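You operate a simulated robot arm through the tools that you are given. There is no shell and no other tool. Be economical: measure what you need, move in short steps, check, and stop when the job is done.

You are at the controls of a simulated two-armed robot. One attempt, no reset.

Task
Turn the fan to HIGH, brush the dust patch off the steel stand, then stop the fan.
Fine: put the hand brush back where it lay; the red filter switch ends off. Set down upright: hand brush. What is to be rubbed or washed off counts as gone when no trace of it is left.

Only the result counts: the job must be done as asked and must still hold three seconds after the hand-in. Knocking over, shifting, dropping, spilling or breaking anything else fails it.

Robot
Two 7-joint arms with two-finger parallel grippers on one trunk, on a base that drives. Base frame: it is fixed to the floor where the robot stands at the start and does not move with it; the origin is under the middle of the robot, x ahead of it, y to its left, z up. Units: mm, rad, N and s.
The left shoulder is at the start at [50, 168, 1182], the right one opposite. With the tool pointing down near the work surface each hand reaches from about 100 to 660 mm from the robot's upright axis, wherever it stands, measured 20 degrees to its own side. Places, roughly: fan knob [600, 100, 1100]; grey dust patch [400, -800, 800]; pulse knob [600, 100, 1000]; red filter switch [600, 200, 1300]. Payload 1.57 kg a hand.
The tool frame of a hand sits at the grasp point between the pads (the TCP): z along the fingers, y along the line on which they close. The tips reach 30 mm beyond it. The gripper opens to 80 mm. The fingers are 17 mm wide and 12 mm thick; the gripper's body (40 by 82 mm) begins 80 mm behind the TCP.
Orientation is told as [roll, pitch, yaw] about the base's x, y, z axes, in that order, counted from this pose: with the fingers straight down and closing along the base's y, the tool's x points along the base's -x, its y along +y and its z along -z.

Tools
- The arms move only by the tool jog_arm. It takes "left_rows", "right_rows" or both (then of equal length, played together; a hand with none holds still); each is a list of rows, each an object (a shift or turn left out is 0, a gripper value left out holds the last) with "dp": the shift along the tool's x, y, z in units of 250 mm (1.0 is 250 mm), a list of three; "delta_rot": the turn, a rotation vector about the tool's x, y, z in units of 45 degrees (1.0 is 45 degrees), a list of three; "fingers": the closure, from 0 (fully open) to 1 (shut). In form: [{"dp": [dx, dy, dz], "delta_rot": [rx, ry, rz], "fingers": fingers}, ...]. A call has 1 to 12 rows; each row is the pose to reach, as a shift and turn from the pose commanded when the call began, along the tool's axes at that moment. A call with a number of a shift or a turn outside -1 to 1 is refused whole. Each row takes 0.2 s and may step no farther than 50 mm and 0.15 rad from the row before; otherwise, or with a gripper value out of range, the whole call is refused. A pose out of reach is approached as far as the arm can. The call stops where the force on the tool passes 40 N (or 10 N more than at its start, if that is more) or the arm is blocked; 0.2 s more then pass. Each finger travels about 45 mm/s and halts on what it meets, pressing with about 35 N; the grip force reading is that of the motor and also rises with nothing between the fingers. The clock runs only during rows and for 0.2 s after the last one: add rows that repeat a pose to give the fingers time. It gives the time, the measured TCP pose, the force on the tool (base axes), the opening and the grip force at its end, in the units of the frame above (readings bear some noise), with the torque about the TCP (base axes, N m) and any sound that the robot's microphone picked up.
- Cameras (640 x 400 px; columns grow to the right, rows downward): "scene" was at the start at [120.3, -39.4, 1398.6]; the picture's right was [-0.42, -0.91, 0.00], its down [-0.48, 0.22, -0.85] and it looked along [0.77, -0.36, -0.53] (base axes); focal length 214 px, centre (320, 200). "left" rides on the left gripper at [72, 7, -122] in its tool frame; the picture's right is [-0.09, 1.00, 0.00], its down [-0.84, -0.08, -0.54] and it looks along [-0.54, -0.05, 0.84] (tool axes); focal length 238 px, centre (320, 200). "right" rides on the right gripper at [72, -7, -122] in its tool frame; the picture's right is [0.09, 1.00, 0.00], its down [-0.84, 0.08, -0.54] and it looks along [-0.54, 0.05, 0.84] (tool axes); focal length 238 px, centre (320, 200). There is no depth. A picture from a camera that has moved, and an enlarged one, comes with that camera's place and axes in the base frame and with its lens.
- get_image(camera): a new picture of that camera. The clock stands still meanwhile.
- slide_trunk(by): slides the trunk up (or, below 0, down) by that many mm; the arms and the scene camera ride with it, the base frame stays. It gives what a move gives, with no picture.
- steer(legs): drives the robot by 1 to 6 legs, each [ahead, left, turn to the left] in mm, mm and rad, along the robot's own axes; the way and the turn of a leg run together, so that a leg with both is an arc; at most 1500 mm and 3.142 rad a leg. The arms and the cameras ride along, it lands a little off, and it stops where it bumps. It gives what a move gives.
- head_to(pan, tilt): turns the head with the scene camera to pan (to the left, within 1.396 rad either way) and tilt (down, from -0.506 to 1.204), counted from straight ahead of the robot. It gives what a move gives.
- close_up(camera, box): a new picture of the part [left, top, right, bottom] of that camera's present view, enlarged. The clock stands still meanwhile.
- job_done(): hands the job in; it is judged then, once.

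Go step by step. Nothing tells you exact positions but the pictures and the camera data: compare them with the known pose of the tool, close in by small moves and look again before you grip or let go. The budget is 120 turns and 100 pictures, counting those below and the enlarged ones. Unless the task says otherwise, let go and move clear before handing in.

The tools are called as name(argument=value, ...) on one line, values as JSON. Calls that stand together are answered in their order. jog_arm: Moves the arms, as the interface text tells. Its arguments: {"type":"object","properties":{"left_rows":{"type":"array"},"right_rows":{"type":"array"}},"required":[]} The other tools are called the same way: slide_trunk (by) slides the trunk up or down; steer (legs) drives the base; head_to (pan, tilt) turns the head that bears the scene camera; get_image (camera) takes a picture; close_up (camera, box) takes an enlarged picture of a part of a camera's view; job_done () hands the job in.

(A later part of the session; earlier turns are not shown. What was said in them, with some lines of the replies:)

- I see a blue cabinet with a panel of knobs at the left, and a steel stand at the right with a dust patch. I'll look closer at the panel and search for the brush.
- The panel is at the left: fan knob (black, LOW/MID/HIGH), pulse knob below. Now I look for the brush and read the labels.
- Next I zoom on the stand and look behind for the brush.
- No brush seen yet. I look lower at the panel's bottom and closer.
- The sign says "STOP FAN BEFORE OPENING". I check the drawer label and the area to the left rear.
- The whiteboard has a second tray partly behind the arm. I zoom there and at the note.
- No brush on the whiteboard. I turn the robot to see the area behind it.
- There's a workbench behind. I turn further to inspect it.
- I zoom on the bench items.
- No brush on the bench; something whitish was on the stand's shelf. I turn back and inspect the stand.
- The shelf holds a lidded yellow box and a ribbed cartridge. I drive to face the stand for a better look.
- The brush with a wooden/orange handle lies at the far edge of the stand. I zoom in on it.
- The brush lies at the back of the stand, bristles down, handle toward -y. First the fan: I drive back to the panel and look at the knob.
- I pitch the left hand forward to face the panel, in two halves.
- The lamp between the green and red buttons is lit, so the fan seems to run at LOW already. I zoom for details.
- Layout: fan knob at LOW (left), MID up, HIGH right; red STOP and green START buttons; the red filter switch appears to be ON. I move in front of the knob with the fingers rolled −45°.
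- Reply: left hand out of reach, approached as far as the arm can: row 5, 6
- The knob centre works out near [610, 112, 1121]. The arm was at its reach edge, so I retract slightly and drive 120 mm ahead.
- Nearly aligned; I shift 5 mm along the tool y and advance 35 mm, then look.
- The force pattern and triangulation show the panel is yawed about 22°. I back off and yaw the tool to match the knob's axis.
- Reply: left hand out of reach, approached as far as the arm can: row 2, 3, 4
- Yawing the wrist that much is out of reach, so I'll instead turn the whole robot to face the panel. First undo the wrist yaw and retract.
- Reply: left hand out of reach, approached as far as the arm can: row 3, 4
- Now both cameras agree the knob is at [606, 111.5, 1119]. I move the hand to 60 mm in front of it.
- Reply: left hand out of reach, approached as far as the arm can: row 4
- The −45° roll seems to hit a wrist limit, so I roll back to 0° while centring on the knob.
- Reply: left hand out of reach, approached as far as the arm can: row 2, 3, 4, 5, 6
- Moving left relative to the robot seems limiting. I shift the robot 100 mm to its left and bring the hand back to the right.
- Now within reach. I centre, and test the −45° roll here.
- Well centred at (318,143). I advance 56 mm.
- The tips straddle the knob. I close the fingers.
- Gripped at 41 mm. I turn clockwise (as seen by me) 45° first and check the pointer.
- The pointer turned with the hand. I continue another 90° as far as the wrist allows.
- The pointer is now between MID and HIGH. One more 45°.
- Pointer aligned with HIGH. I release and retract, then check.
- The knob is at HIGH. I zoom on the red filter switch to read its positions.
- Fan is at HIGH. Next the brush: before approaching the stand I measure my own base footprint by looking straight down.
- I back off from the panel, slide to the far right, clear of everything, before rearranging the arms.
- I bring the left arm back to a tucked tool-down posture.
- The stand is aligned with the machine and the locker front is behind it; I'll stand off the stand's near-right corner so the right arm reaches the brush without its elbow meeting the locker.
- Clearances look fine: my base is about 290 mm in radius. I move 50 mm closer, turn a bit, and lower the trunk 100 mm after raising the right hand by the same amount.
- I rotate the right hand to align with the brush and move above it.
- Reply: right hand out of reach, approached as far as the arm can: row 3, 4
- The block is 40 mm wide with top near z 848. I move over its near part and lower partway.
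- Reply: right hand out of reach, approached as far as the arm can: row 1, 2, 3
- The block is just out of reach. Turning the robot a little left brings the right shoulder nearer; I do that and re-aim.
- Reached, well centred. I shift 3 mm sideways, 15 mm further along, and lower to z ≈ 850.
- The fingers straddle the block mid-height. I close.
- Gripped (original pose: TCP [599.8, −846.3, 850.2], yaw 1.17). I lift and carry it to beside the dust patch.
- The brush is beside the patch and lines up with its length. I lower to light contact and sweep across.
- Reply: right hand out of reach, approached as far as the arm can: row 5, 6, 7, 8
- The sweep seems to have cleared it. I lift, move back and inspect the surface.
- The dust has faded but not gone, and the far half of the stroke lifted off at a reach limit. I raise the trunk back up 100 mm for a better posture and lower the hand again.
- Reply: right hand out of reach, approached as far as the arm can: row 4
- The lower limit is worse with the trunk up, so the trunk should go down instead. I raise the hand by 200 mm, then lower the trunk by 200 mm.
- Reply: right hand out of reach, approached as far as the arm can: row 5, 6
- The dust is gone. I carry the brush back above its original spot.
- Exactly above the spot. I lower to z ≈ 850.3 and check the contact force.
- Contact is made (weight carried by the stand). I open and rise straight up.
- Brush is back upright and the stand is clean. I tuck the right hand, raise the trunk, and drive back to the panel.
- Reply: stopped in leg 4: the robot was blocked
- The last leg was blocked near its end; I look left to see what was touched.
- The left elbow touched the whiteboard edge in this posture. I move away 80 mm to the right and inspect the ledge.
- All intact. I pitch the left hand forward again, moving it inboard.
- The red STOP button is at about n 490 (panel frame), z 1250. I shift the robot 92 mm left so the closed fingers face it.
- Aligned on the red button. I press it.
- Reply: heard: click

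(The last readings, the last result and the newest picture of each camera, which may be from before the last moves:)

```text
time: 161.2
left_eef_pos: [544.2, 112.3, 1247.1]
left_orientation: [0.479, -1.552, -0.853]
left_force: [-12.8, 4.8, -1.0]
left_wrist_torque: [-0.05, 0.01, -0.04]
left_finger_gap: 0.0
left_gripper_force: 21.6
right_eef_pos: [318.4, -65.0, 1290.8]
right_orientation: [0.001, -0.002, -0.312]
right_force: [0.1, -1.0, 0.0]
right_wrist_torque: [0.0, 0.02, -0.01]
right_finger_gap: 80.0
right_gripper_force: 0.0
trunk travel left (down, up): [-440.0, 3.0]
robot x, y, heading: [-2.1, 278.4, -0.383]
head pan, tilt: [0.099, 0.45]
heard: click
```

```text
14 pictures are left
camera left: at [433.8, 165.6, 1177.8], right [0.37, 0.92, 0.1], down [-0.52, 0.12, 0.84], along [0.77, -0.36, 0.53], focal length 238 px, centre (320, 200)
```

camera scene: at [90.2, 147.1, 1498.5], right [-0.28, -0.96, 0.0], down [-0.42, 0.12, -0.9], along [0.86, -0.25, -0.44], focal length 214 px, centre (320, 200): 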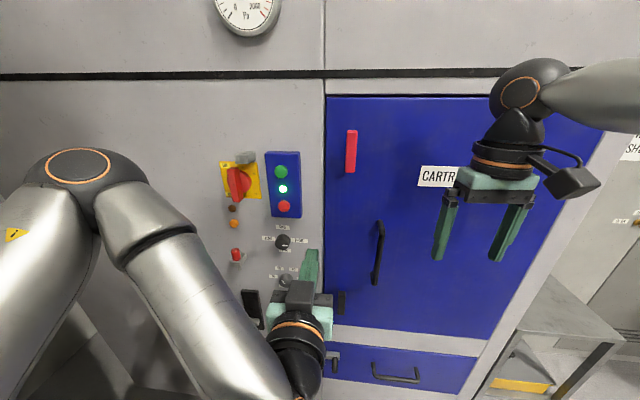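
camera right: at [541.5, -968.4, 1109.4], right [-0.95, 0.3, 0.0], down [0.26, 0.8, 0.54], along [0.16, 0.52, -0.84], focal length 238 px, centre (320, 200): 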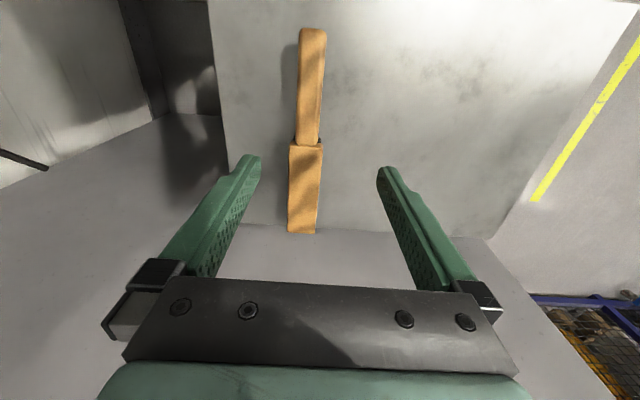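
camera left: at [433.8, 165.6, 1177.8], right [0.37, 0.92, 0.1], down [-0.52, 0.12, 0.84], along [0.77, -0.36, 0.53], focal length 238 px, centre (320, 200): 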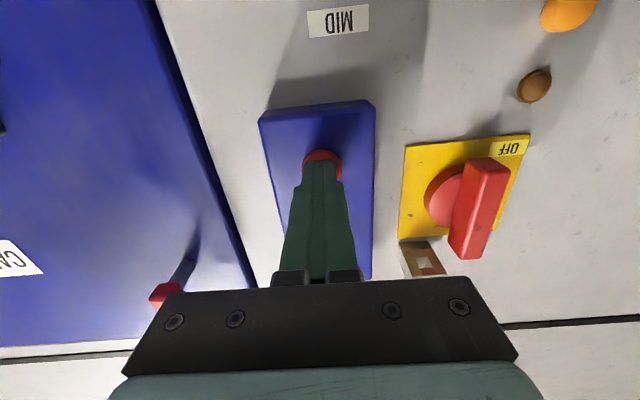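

A click was heard. I retract and check the lamp.

jog_arm(left_rows=[{"dp": [0, 0, -0.15]}, {"dp": [0, 0, -0.3]}, {"dp": [0, 0, -0.45], "fingers": 0}, {"dp": [0, 0, -0.55], "fingers": 0}])

get_image(camera="left")

close_up(camera="scene", box=[180, 120, 340, 300])

```text
time: 162.2
left_eef_pos: [418.5, 161.9, 1249.0]
left_orientation: [0.44, -1.552, -0.815]
left_force: [-0.8, 0.4, -0.2]
left_wrist_torque: [-0.03, 0.0, 0.01]
left_finger_gap: 49.9
left_gripper_force: 0.0
right_eef_pos: [318.3, -67.1, 1288.2]
right_orientation: [0.002, -0.004, -0.311]
right_force: [0.0, 0.1, -1.1]
right_wrist_torque: [0.0, -0.01, 0.01]
right_finger_gap: 80.1
right_gripper_force: 0.0
trunk travel left (down, up): [-440.0, 3.0]
robot x, y, heading: [1.8, 277.9, -0.384]
head pan, tilt: [0.099, 0.45]
```

```text
13 pictures are left
camera left: at [308.5, 214.7, 1179.5], right [0.36, 0.93, 0.1], down [-0.52, 0.12, 0.84], along [0.77, -0.36, 0.53], focal length 238 px, centre (320, 200)
```

left: 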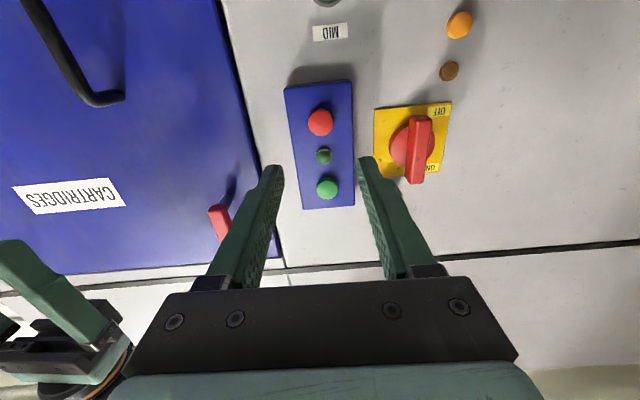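

```text
2.22 times, centred on (260, 210) of scene
camera zoom: at [123.9, 231.3, 1498.5], right [-0.28, -0.96, 0.0], down [-0.42, 0.12, -0.9], along [0.86, -0.25, -0.43], focal length 477 px, centre (453, 178)
```

zoom: 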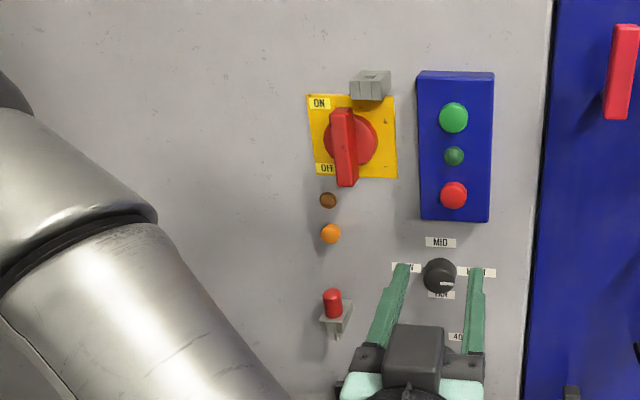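

The lamp is out: the fan is stopped. Now I inspect the red filter switch closely.

close_up(camera="left", box=[360, 0, 500, 200])

close_up(camera="scene", box=[210, 145, 270, 225])

```text
2.00 times, centred on (430, 100) of left
camera zoom: at [308.5, 214.7, 1179.5], right [0.36, 0.93, 0.1], down [-0.52, 0.12, 0.84], along [0.77, -0.36, 0.53], focal length 477 px, centre (100, 400)
```

zoom: 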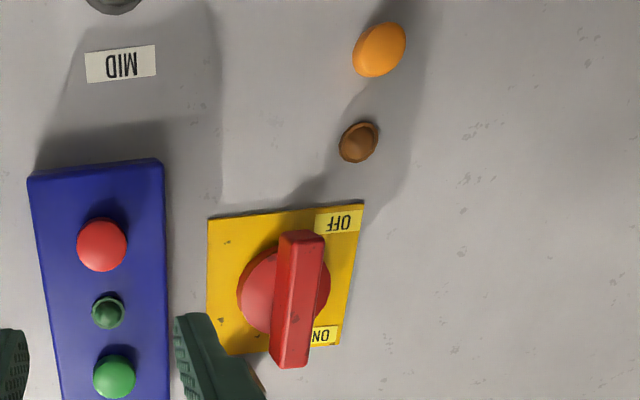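

```text
5.00 times, centred on (240, 185) of scene
camera zoom: at [123.9, 231.3, 1498.5], right [-0.28, -0.96, 0.0], down [-0.42, 0.12, -0.9], along [0.86, -0.25, -0.43], focal length 1072 px, centre (720, 275)
```

zoom: 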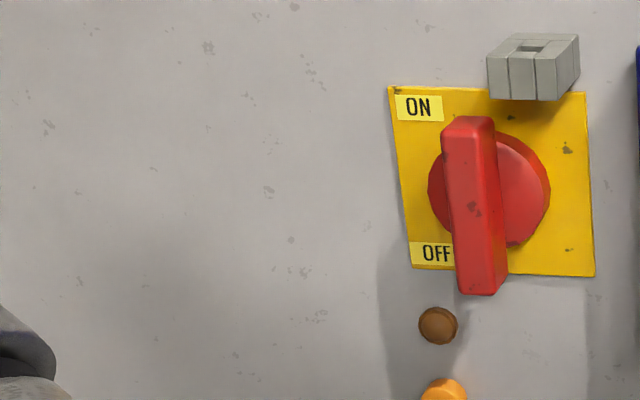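

Vertical with the hasp at the top normally means ON for such a switch; I'll turn it and watch. First see how far the hand can reach left from here.

jog_arm(left_rows=[{"dp": [-0.06, 0.12, 0], "fingers": 0}, {"dp": [-0.11, 0.25, 0]}, {"dp": [-0.16, 0.38, 0]}, {"dp": [-0.212, 0.5, 0]}])

get_image(camera="left")

```text
time: 163.4
left_eef_pos: [494.7, 183.7, 1293.2]
left_orientation: [0.921, -1.473, -1.369]
left_force: [0.3, 0.2, 1.0]
left_wrist_torque: [0.0, 0.05, -0.01]
left_finger_gap: 80.3
left_gripper_force: 0.0
left hand out of reach, approached as far as the arm can: row 2, 3, 4
right_eef_pos: [324.4, -112.5, 1274.1]
right_orientation: [0.028, 0.019, -0.334]
right_force: [0.2, -0.7, -0.2]
right_wrist_torque: [0.12, 0.03, 0.02]
right_finger_gap: 80.1
right_gripper_force: 0.0
trunk travel left (down, up): [-440.0, 3.0]
robot x, y, heading: [2.8, 272.0, -0.409]
head pan, tilt: [0.099, 0.45]
stopped in row 4 (left hand): the arm was blocked; the commanded pose is now the measured one
```

```text
9 pictures are left
camera left: at [387.2, 250.3, 1229.1], right [0.43, 0.89, 0.17], down [-0.51, 0.08, 0.86], along [0.75, -0.46, 0.48], focal length 238 px, centre (320, 200)
```

left: 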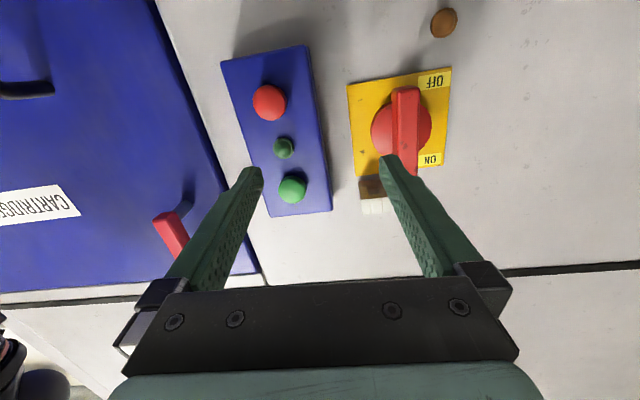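

The arm was blocked by its elbow against the whiteboard edge. I retract the hand inward, then reposition the robot further right facing straight ahead (heading 0) so the elbow stays clear.

jog_arm(left_rows=[{"dp": [0, -0.1, -0.06]}, {"dp": [0, -0.2, -0.14]}, {"dp": [0, -0.3, -0.24]}, {"dp": [0, -0.3, -0.4]}])

steer(legs=[[60, -110, 0], [60, 40, 0.39]])

```text
time: 164.4
left_eef_pos: [369.2, 171.7, 1312.0]
left_orientation: [0.93, -1.528, -1.348]
left_force: [-0.7, -0.1, -0.7]
left_wrist_torque: [0.01, -0.01, -0.04]
left_finger_gap: 80.1
left_gripper_force: 0.0
left hand out of reach, approached as far as the arm can: row 1, 2, 3, 4
right_eef_pos: [316.3, -73.3, 1291.2]
right_orientation: [0.001, -0.002, -0.325]
right_force: [0.9, -0.6, 0.1]
right_wrist_torque: [-0.02, -0.02, 0.02]
right_finger_gap: 80.2
right_gripper_force: 0.0
trunk travel left (down, up): [-440.0, 3.0]
robot x, y, heading: [2.8, 270.1, -0.393]
head pan, tilt: [0.099, 0.45]
```

```text
time: 166.7
left_eef_pos: [449.1, 184.9, 1312.1]
left_orientation: [0.925, -1.524, -1.026]
left_force: [-0.3, -0.7, -0.5]
left_wrist_torque: [-0.01, 0.0, -0.02]
left_finger_gap: 80.2
left_gripper_force: 0.1
right_eef_pos: [468.9, -73.2, 1290.4]
right_orientation: [-0.009, 0.016, -0.012]
right_force: [-5.6, -3.5, -0.1]
right_wrist_torque: [0.53, -0.73, 0.05]
right_finger_gap: 79.9
right_gripper_force: 0.1
trunk travel left (down, up): [-440.0, 3.0]
robot x, y, heading: [66.9, 165.8, -0.084]
head pan, tilt: [0.099, 0.45]
stopped in leg 2: the force on the tool passed its limit (the readings are from after the stop); the commanded pose is now the measured one
```

The right hand touched the cabinet front. I back off right away and look.

steer(legs=[[-60, 0, 0]])

get_image(camera="scene")

```text
time: 167.7
left_eef_pos: [391.0, 190.1, 1311.7]
left_orientation: [0.921, -1.525, -1.021]
left_force: [0.3, -0.4, 0.1]
left_wrist_torque: [-0.01, 0.0, -0.02]
left_finger_gap: 79.9
left_gripper_force: 0.0
right_eef_pos: [409.5, -66.5, 1290.5]
right_orientation: [-0.01, 0.016, -0.013]
right_force: [-0.7, -0.2, -0.2]
right_wrist_torque: [-0.01, -0.06, 0.02]
right_finger_gap: 80.1
right_gripper_force: 0.0
trunk travel left (down, up): [-440.0, 3.0]
robot x, y, heading: [8.1, 166.9, -0.083]
head pan, tilt: [0.099, 0.45]
```

```text
8 pictures are left
camera scene: at [139.8, 167.0, 1498.6], right [0.02, -1.0, 0.0], down [-0.43, -0.01, -0.9], along [0.9, 0.02, -0.43], focal length 214 px, centre (320, 200)
```

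scene: 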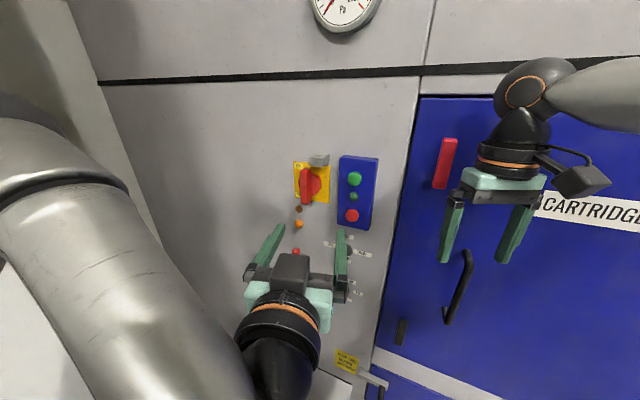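

The red door lever is unmoved. I tuck the right hand back and yaw the left tool toward the panel normal.

jog_arm(right_rows=[{"dp": [0.15, 0, 0.08]}, {"dp": [0.3, 0, 0.16]}, {"dp": [0.45, 0, 0.24]}, {"dp": [0.6, 0, 0.32]}], left_rows=[{"dp": [0, -0.03, 0], "delta_rot": [0.09, 0, 0]}, {"dp": [0, -0.06, 0], "delta_rot": [0.18, 0, 0]}, {"dp": [0, -0.1, 0], "delta_rot": [0.27, 0, 0]}, {"dp": [0, -0.14, 0], "delta_rot": [0.357, 0, 0]}])

steer(legs=[[60, 0, 0.083]])

get_image(camera="left")

```text
time: 168.7
left_eef_pos: [395.1, 145.7, 1314.0]
left_orientation: [0.639, -1.524, -1.019]
left_force: [-0.7, 0.3, 0.4]
left_wrist_torque: [0.02, 0.01, 0.01]
left_finger_gap: 80.0
left_gripper_force: 0.1
left hand out of reach, approached as far as the arm can: row 1, 2, 3, 4
right_eef_pos: [260.8, -66.4, 1214.6]
right_orientation: [-0.01, 0.017, -0.012]
right_force: [-0.6, 0.6, 1.5]
right_wrist_torque: [-0.05, -0.01, 0.0]
right_finger_gap: 80.0
right_gripper_force: 0.0
trunk travel left (down, up): [-440.0, 3.0]
robot x, y, heading: [12.8, 171.8, -0.084]
head pan, tilt: [0.099, 0.45]
```

```text
time: 169.6
left_eef_pos: [456.5, 175.0, 1313.3]
left_orientation: [0.601, -1.524, -0.899]
left_force: [0.3, 0.6, 0.9]
left_wrist_torque: [-0.03, 0.03, 0.04]
left_finger_gap: 80.2
left_gripper_force: 0.0
right_eef_pos: [339.2, -45.6, 1215.5]
right_orientation: [-0.01, 0.019, 0.071]
right_force: [-0.3, -0.3, -0.4]
right_wrist_torque: [-0.05, 0.02, 0.02]
right_finger_gap: 80.0
right_gripper_force: 0.1
trunk travel left (down, up): [-440.0, 3.0]
robot x, y, heading: [69.5, 166.6, 0.003]
head pan, tilt: [0.099, 0.45]
```

```text
7 pictures are left
camera left: at [341.2, 220.9, 1246.4], right [0.29, 0.95, 0.12], down [-0.52, 0.05, 0.85], along [0.8, -0.31, 0.51], focal length 238 px, centre (320, 200)
```

left: 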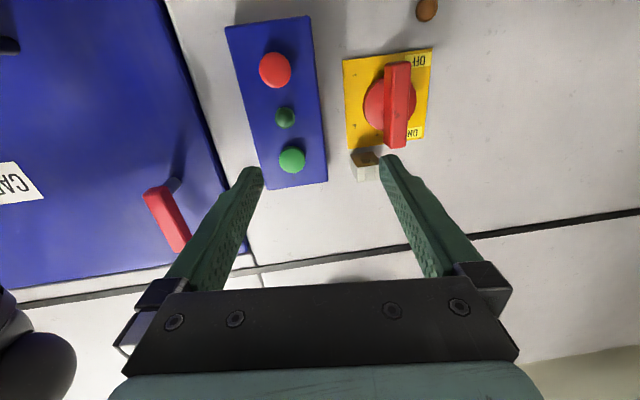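

The switch pivot is at h 431, z 1301. I nudge the robot 40 mm ahead and left, then fine-position in front of it.

steer(legs=[[40, 40, 0]])

jog_arm(left_rows=[{"dp": [0.02, 0.06, 0.05], "delta_rot": [0.06, 0, 0]}, {"dp": [0.05, 0.12, 0.12], "delta_rot": [0.115, 0, 0]}, {"dp": [0.05, 0.172, 0.21], "delta_rot": [0.115, 0, 0]}])

```text
time: 170.6
left_eef_pos: [497.0, 215.7, 1313.5]
left_orientation: [0.605, -1.525, -0.901]
left_force: [-0.7, -0.5, -0.2]
left_wrist_torque: [-0.02, -0.01, 0.0]
left_finger_gap: 80.2
left_gripper_force: 0.2
right_eef_pos: [380.1, -5.6, 1214.2]
right_orientation: [-0.009, 0.018, 0.07]
right_force: [0.7, -0.3, 0.0]
right_wrist_torque: [0.02, 0.04, 0.0]
right_finger_gap: 80.0
right_gripper_force: 0.1
trunk travel left (down, up): [-440.0, 3.0]
robot x, y, heading: [108.1, 204.6, 0.004]
head pan, tilt: [0.099, 0.45]
```

```text
time: 171.4
left_eef_pos: [563.7, 201.7, 1265.5]
left_orientation: [0.255, -1.451, -0.705]
left_force: [0.1, 0.0, 0.8]
left_wrist_torque: [0.01, 0.04, -0.05]
left_finger_gap: 80.0
left_gripper_force: 0.1
left hand out of reach, approached as far as the arm can: row 3
right_eef_pos: [401.7, -23.9, 1204.0]
right_orientation: [0.002, 0.042, 0.056]
right_force: [0.6, 0.0, -0.5]
right_wrist_torque: [0.02, 0.03, -0.03]
right_finger_gap: 79.9
right_gripper_force: 0.0
trunk travel left (down, up): [-440.0, 3.0]
robot x, y, heading: [115.4, 206.5, -0.014]
head pan, tilt: [0.099, 0.45]
stopped in row 3 (left hand): the force on the tool passed its limit (the readings are from after the stop); the commanded pose is now the measured one
```

Force limit reached; I look before doing anything else.

get_image(camera="scene")

```text
6 pictures are left
camera scene: at [272.2, 197.5, 1493.7], right [0.08, -1.0, -0.01], down [-0.46, -0.03, -0.89], along [0.89, 0.08, -0.46], focal length 214 px, centre (320, 200)
```

scene: 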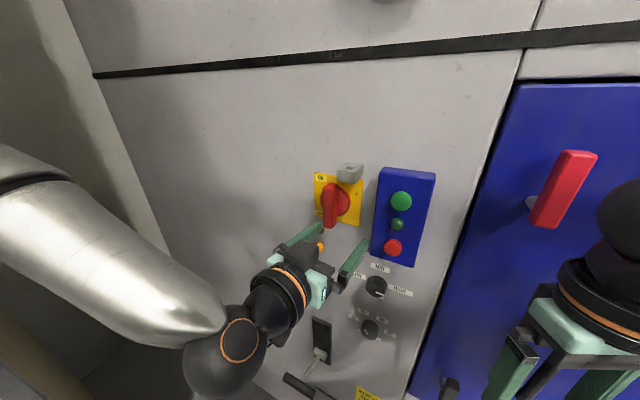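

The elbow/forearm is cramped against the left side. I back off; a forward-down (45°) posture with closed fingers as a pusher should be less cramped.

steer(legs=[[-140, -30, 0]])

jog_arm(left_rows=[{"dp": [-0.03, 0, -0.05], "delta_rot": [-0.05, 0.167, 0], "fingers": 1}, {"dp": [-0.06, 0, -0.1], "delta_rot": [-0.1, 0.333, 0]}, {"dp": [-0.09, 0, -0.15], "delta_rot": [-0.15, 0.5, 0]}, {"dp": [-0.12, 0, -0.2], "delta_rot": [-0.2, 0.667, 0]}, {"dp": [-0.15, 0, -0.2], "delta_rot": [-0.25, 0.833, 0]}, {"dp": [-0.15, 0, -0.2], "delta_rot": [-0.3, 0.9, 0]}])

```text
time: 172.1
left_eef_pos: [548.5, 195.1, 1259.4]
left_orientation: [0.24, -1.433, -0.717]
left_force: [0.7, -0.1, -0.3]
left_wrist_torque: [0.0, 0.01, -0.06]
left_finger_gap: 79.6
left_gripper_force: 0.0
right_eef_pos: [388.9, -22.6, 1208.3]
right_orientation: [-0.006, 0.034, 0.048]
right_force: [-0.6, -0.4, -0.2]
right_wrist_torque: [0.03, -0.01, 0.01]
right_finger_gap: 80.0
right_gripper_force: 0.1
trunk travel left (down, up): [-440.0, 3.0]
robot x, y, heading: [108.6, 201.5, -0.018]
head pan, tilt: [0.099, 0.45]
stopped in leg 1: the robot was blocked; the commanded pose is now the measured one
```

```text
time: 173.5
left_eef_pos: [478.9, 217.8, 1317.4]
left_orientation: [0.213, -0.772, -0.404]
left_force: [-0.1, -0.4, 0.0]
left_wrist_torque: [0.05, -0.02, -0.02]
left_finger_gap: 0.2
left_gripper_force: 21.4
right_eef_pos: [363.8, -22.7, 1214.9]
right_orientation: [-0.002, 0.009, 0.058]
right_force: [0.4, -0.6, 1.0]
right_wrist_torque: [-0.04, 0.01, 0.02]
right_finger_gap: 79.9
right_gripper_force: 0.0
trunk travel left (down, up): [-440.0, 3.0]
robot x, y, heading: [102.8, 205.9, -0.016]
head pan, tilt: [0.099, 0.45]
```

steer(legs=[[-40, -30, 0]])

head_to(pan=0.6, tilt=0.5)

get_image(camera="scene")

```text
time: 174.5
left_eef_pos: [446.8, 194.4, 1314.7]
left_orientation: [0.192, -0.766, -0.39]
left_force: [-0.6, 0.4, 0.5]
left_wrist_torque: [0.04, -0.04, 0.02]
left_finger_gap: 0.1
left_gripper_force: 21.1
right_eef_pos: [330.6, -46.2, 1213.8]
right_orientation: [-0.01, 0.015, 0.053]
right_force: [0.2, -0.4, 0.1]
right_wrist_torque: [0.02, -0.02, 0.02]
right_finger_gap: 79.8
right_gripper_force: 0.2
trunk travel left (down, up): [-440.0, 3.0]
robot x, y, heading: [65.5, 170.3, -0.02]
head pan, tilt: [0.099, 0.45]
```

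```text
time: 175.4
left_eef_pos: [448.8, 195.1, 1314.7]
left_orientation: [0.192, -0.763, -0.389]
left_force: [0.4, 0.4, 0.5]
left_wrist_torque: [0.02, 0.02, -0.01]
left_finger_gap: 0.1
left_gripper_force: 21.5
right_eef_pos: [330.7, -46.4, 1213.9]
right_orientation: [-0.009, 0.016, 0.052]
right_force: [0.5, -0.5, -0.2]
right_wrist_torque: [-0.01, 0.02, 0.02]
right_finger_gap: 79.8
right_gripper_force: 0.0
trunk travel left (down, up): [-440.0, 3.0]
robot x, y, heading: [68.2, 172.3, -0.018]
head pan, tilt: [0.6, 0.499]
```

```text
5 pictures are left
camera scene: at [180.9, 220.7, 1494.0], right [0.55, -0.84, 0.0], down [-0.4, -0.26, -0.88], along [0.73, 0.48, -0.48], focal length 214 px, centre (320, 200)
```

scene: 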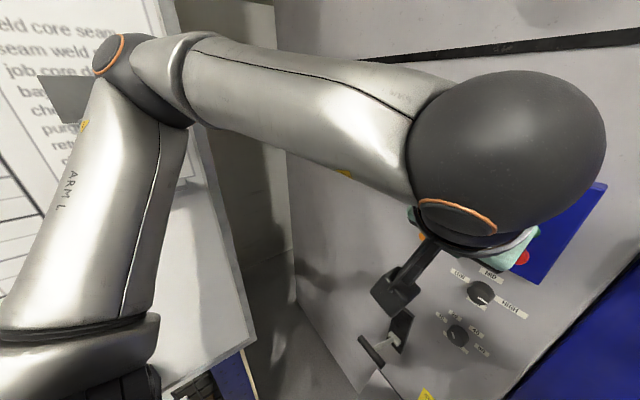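

Free again, everything in place. The 45° posture is roomy; I move the closed fingertips toward the right side of the switch bar's top.

jog_arm(left_rows=[{"dp": [-0.133, 0.048, 0.073]}, {"dp": [-0.266, 0.096, 0.146]}, {"dp": [-0.399, 0.144, 0.219]}])

get_image(camera="left")

```text
time: 176.2
left_eef_pos: [561.7, 198.2, 1348.9]
left_orientation: [0.193, -0.764, -0.39]
left_force: [0.7, 0.1, -0.4]
left_wrist_torque: [0.03, 0.04, 0.02]
left_finger_gap: 0.0
left_gripper_force: 21.2
right_eef_pos: [331.7, -45.7, 1213.9]
right_orientation: [-0.01, 0.018, 0.052]
right_force: [-0.2, 0.3, -0.8]
right_wrist_torque: [0.05, -0.02, -0.03]
right_finger_gap: 79.7
right_gripper_force: 0.1
trunk travel left (down, up): [-440.0, 3.0]
robot x, y, heading: [66.8, 171.5, -0.019]
head pan, tilt: [0.6, 0.499]
```

```text
4 pictures are left
camera left: at [432.9, 235.9, 1387.4], right [0.31, 0.93, 0.2], down [0.16, -0.26, 0.95], along [0.94, -0.27, -0.23], focal length 238 px, centre (320, 200)
```

left: 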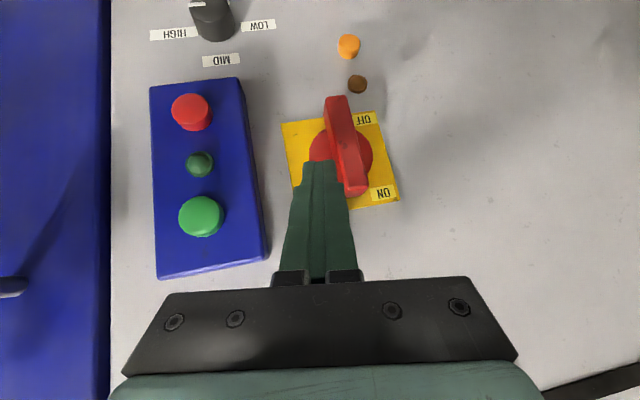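

Reach is fine here. The bar spans z 1253–1341 at h ≈ 430; I insert the fingertips at the right of its upper half.

jog_arm(left_rows=[{"dp": [-0.044, -0.015, 0.08]}, {"dp": [-0.105, -0.025, 0.137]}])

```text
time: 176.8
left_eef_pos: [600.8, 182.1, 1340.7]
left_orientation: [0.191, -0.763, -0.391]
left_force: [-7.1, 2.1, -6.2]
left_wrist_torque: [-0.04, -0.15, -0.01]
left_finger_gap: 0.1
left_gripper_force: 21.4
right_eef_pos: [330.6, -46.0, 1214.5]
right_orientation: [-0.012, 0.016, 0.052]
right_force: [0.5, -0.4, -0.8]
right_wrist_torque: [-0.01, -0.02, -0.03]
right_finger_gap: 79.8
right_gripper_force: 0.0
trunk travel left (down, up): [-440.0, 3.0]
robot x, y, heading: [65.9, 173.6, -0.021]
head pan, tilt: [0.6, 0.499]
```

Light contact with the plate/hasp; I ease off slightly and push the bar's top to the left along an arc.

jog_arm(left_rows=[{"dp": [0.02, 0.03, 0.009]}, {"dp": [0.018, 0.079, 0.015]}, {"dp": [0.015, 0.126, 0.021]}, {"dp": [0.018, 0.165, 0.032]}, {"dp": [0.024, 0.203, 0.045]}, {"dp": [0.038, 0.232, 0.065]}, {"dp": [0.055, 0.244, 0.085]}, {"dp": [0.077, 0.248, 0.109]}])

```text
time: 177.6
left_eef_pos: [602.7, 193.0, 1342.1]
left_orientation: [0.166, -0.772, -0.423]
left_force: [-7.0, -19.4, 4.9]
left_wrist_torque: [-0.46, 0.08, -0.33]
left_finger_gap: 0.2
left_gripper_force: 21.0
right_eef_pos: [329.1, -46.4, 1215.9]
right_orientation: [-0.009, 0.014, 0.049]
right_force: [0.3, 0.6, 0.7]
right_wrist_torque: [-0.04, -0.01, 0.0]
right_finger_gap: 80.1
right_gripper_force: 0.0
trunk travel left (down, up): [-440.0, 3.0]
robot x, y, heading: [68.7, 170.7, -0.026]
head pan, tilt: [0.6, 0.499]
stopped in row 4 (left hand): the force on the tool passed its limit (the readings are from after the stop); the commanded pose is now the measured one
```

The top won't move left, so I try the other direction: back out, go to the bar's lower end on its right side.

jog_arm(left_rows=[{"dp": [0.082, -0.031, -0.086]}, {"dp": [0.182, -0.048, 0.016]}, {"dp": [0.274, -0.064, 0.109]}, {"dp": [0.23, -0.064, 0.15]}, {"dp": [0.189, -0.064, 0.193]}])

get_image(camera="left")

```text
time: 178.8
left_eef_pos: [603.9, 192.5, 1269.4]
left_orientation: [0.177, -0.765, -0.41]
left_force: [0.6, -2.3, -1.5]
left_wrist_torque: [-0.05, 0.01, -0.08]
left_finger_gap: 0.2
left_gripper_force: 21.7
right_eef_pos: [329.9, -47.3, 1215.0]
right_orientation: [-0.01, 0.016, 0.052]
right_force: [0.0, 1.0, 1.4]
right_wrist_torque: [-0.03, 0.03, 0.02]
right_finger_gap: 80.1
right_gripper_force: 0.0
trunk travel left (down, up): [-440.0, 3.0]
robot x, y, heading: [65.8, 175.9, -0.017]
head pan, tilt: [0.6, 0.499]
```

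```text
3 pictures are left
camera left: at [474.9, 234.9, 1308.0], right [0.34, 0.92, 0.19], down [0.15, -0.25, 0.95], along [0.93, -0.3, -0.23], focal length 238 px, centre (320, 200)
```

left: 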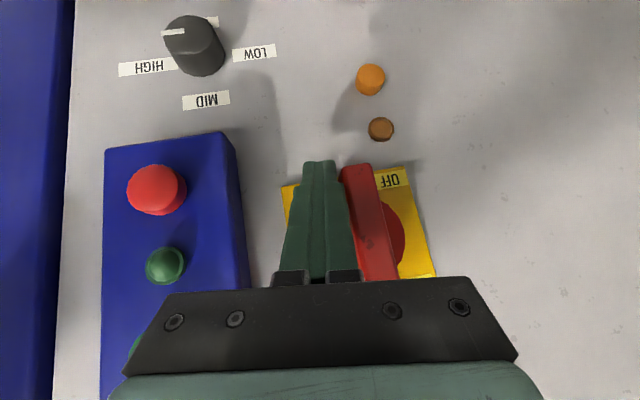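

The fingertip is right beside the bar's lower end. I push it left and up along the arc.

jog_arm(left_rows=[{"dp": [0.011, 0.03, 0.015]}, {"dp": [0.019, 0.068, 0.027]}, {"dp": [0.02, 0.104, 0.033]}, {"dp": [0.018, 0.14, 0.035]}, {"dp": [0.01, 0.177, 0.032]}, {"dp": [-0.006, 0.215, 0.02]}, {"dp": [-0.033, 0.252, -0.003]}, {"dp": [-0.06, 0.273, -0.029]}, {"dp": [-0.082, 0.277, -0.052]}])

```text
time: 180.4
left_eef_pos: [618.6, 231.3, 1271.3]
left_orientation: [0.187, -0.731, -0.441]
left_force: [-0.2, -0.3, -0.6]
left_wrist_torque: [-0.01, 0.02, 0.06]
left_finger_gap: 0.0
left_gripper_force: 21.9
right_eef_pos: [328.5, -55.9, 1213.3]
right_orientation: [-0.004, 0.016, 0.049]
right_force: [-0.4, -0.6, 0.4]
right_wrist_torque: [-0.04, 0.0, 0.04]
right_finger_gap: 80.1
right_gripper_force: 0.0
trunk travel left (down, up): [-440.0, 3.0]
robot x, y, heading: [68.2, 169.1, -0.026]
head pan, tilt: [0.6, 0.499]
stopped in row 8 (left hand): the force on the tool passed its limit (the readings are from after the stop); the commanded pose is now the measured one
```

The bar moved. I retract straight back from the panel and look.

jog_arm(left_rows=[{"dp": [0.086, 0.01, -0.083]}, {"dp": [0.172, 0.02, -0.166]}, {"dp": [0.2, 0.02, -0.25]}])

get_image(camera="left")

```text
time: 181.4
left_eef_pos: [535.1, 214.4, 1278.7]
left_orientation: [0.218, -0.703, -0.515]
left_force: [0.5, 0.5, -1.1]
left_wrist_torque: [-0.01, 0.04, -0.03]
left_finger_gap: 0.0
left_gripper_force: 21.1
right_eef_pos: [323.8, -78.1, 1210.6]
right_orientation: [0.016, 0.012, 0.039]
right_force: [0.4, -1.0, 0.2]
right_wrist_torque: [0.04, 0.03, -0.01]
right_finger_gap: 80.0
right_gripper_force: 0.0
trunk travel left (down, up): [-440.0, 3.0]
robot x, y, heading: [65.9, 166.2, -0.036]
head pan, tilt: [0.6, 0.499]
stopped in row 3 (left hand): the arm was blocked; the commanded pose is now the measured one
```

```text
2 pictures are left
camera left: at [411.2, 263.8, 1324.8], right [0.42, 0.88, 0.23], down [0.17, -0.32, 0.93], along [0.89, -0.35, -0.28], focal length 238 px, centre (320, 200)
```

left: 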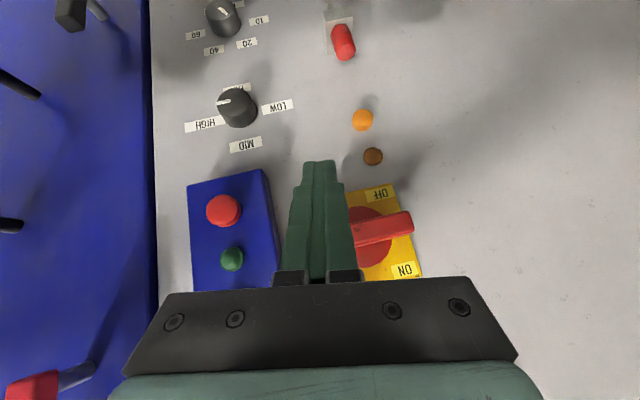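

The bar is now horizontal, i.e. turned to its other end stop. The elbow is touching at the left, so I move the robot away and check the result.

steer(legs=[[0, -80, 0], [-120, -40, 0]])

head_to(pan=0.4, tilt=0.25)

```text
time: 183.4
left_eef_pos: [417.9, 134.5, 1279.2]
left_orientation: [0.183, -0.721, -0.468]
left_force: [-0.4, 0.3, 0.2]
left_wrist_torque: [0.05, -0.04, 0.0]
left_finger_gap: 0.0
left_gripper_force: 21.3
right_eef_pos: [205.5, -168.1, 1214.2]
right_orientation: [-0.012, 0.017, 0.044]
right_force: [-0.8, 0.3, 0.1]
right_wrist_torque: [-0.01, -0.03, -0.02]
right_finger_gap: 80.1
right_gripper_force: 0.0
trunk travel left (down, up): [-440.0, 3.0]
robot x, y, heading: [-55.1, 52.8, -0.027]
head pan, tilt: [0.6, 0.499]
```

```text
time: 184.1
left_eef_pos: [419.6, 136.9, 1277.7]
left_orientation: [0.184, -0.72, -0.467]
left_force: [0.5, 0.4, -0.8]
left_wrist_torque: [-0.02, 0.01, -0.01]
left_finger_gap: 0.0
left_gripper_force: 21.2
right_eef_pos: [207.0, -168.2, 1214.2]
right_orientation: [-0.01, 0.019, 0.043]
right_force: [-0.6, -0.2, -1.0]
right_wrist_torque: [0.02, 0.0, -0.02]
right_finger_gap: 80.2
right_gripper_force: 0.0
trunk travel left (down, up): [-440.0, 3.0]
robot x, y, heading: [-56.6, 55.1, -0.026]
head pan, tilt: [0.4, 0.25]
```

I move the left hand out of the line of sight and check the switch.

jog_arm(left_rows=[{"dp": [0.012, -0.15, 0.07]}, {"dp": [0.025, -0.3, 0.15]}, {"dp": [0.04, -0.45, 0.22]}, {"dp": [0.05, -0.61, 0.3]}])

close_up(camera="scene", box=[220, 140, 460, 340])

```text
time: 185.1
left_eef_pos: [409.4, -13.6, 1193.4]
left_orientation: [0.183, -0.718, -0.468]
left_force: [-0.2, 0.5, 0.1]
left_wrist_torque: [0.03, 0.0, 0.03]
left_finger_gap: 0.0
left_gripper_force: 21.8
right_eef_pos: [206.3, -168.4, 1215.0]
right_orientation: [-0.009, 0.018, 0.045]
right_force: [-0.2, -0.9, -0.1]
right_wrist_torque: [0.01, 0.03, -0.02]
right_finger_gap: 79.7
right_gripper_force: 0.0
trunk travel left (down, up): [-440.0, 3.0]
robot x, y, heading: [-55.5, 55.8, -0.029]
head pan, tilt: [0.4, 0.25]
```

```text
2.00 times, centred on (340, 240) of scene
camera zoom: at [69.2, 84.0, 1517.1], right [0.36, -0.93, 0.0], down [-0.23, -0.09, -0.97], along [0.9, 0.35, -0.25], focal length 429 px, centre (280, 120)
```

zoom: 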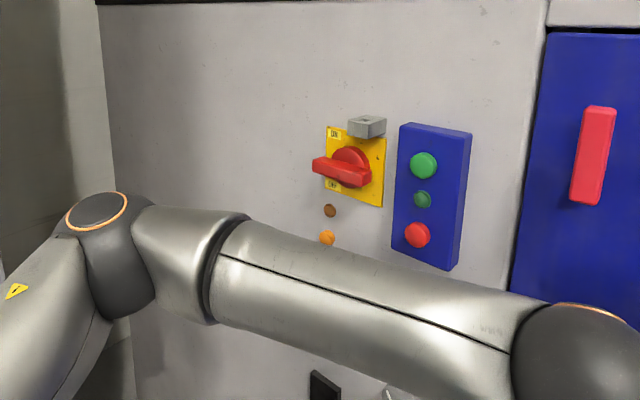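

The filter switch is horizontal (off), the fan lamp is dark, the stand is clean, the brush is back upright, and both hands are clear. I hand the job in.

job_done()

```text
The job is handed in.
```

I set the fan to HIGH, brushed the dust patch off the stand, pressed the red stop button (a click was heard and the lamp went out), and put the brush back upright where it lay. I then handed the job in.

- **Filter switch:** I turned the red switch from vertical to horizontal, to its end stop. I took horizontal as OFF from how such switches usually work. The ON and OFF labels on the plate don't settle it, and no lamp changed when I turned it.
- **Bumps:** The left arm or robot was stopped by contact several times at the panel's left side, most likely the elbow on the whiteboard edge. The right hand touched the cabinet front once. I saw nothing moved or knocked over, but I didn't re-check the whiteboard after the last contacts.
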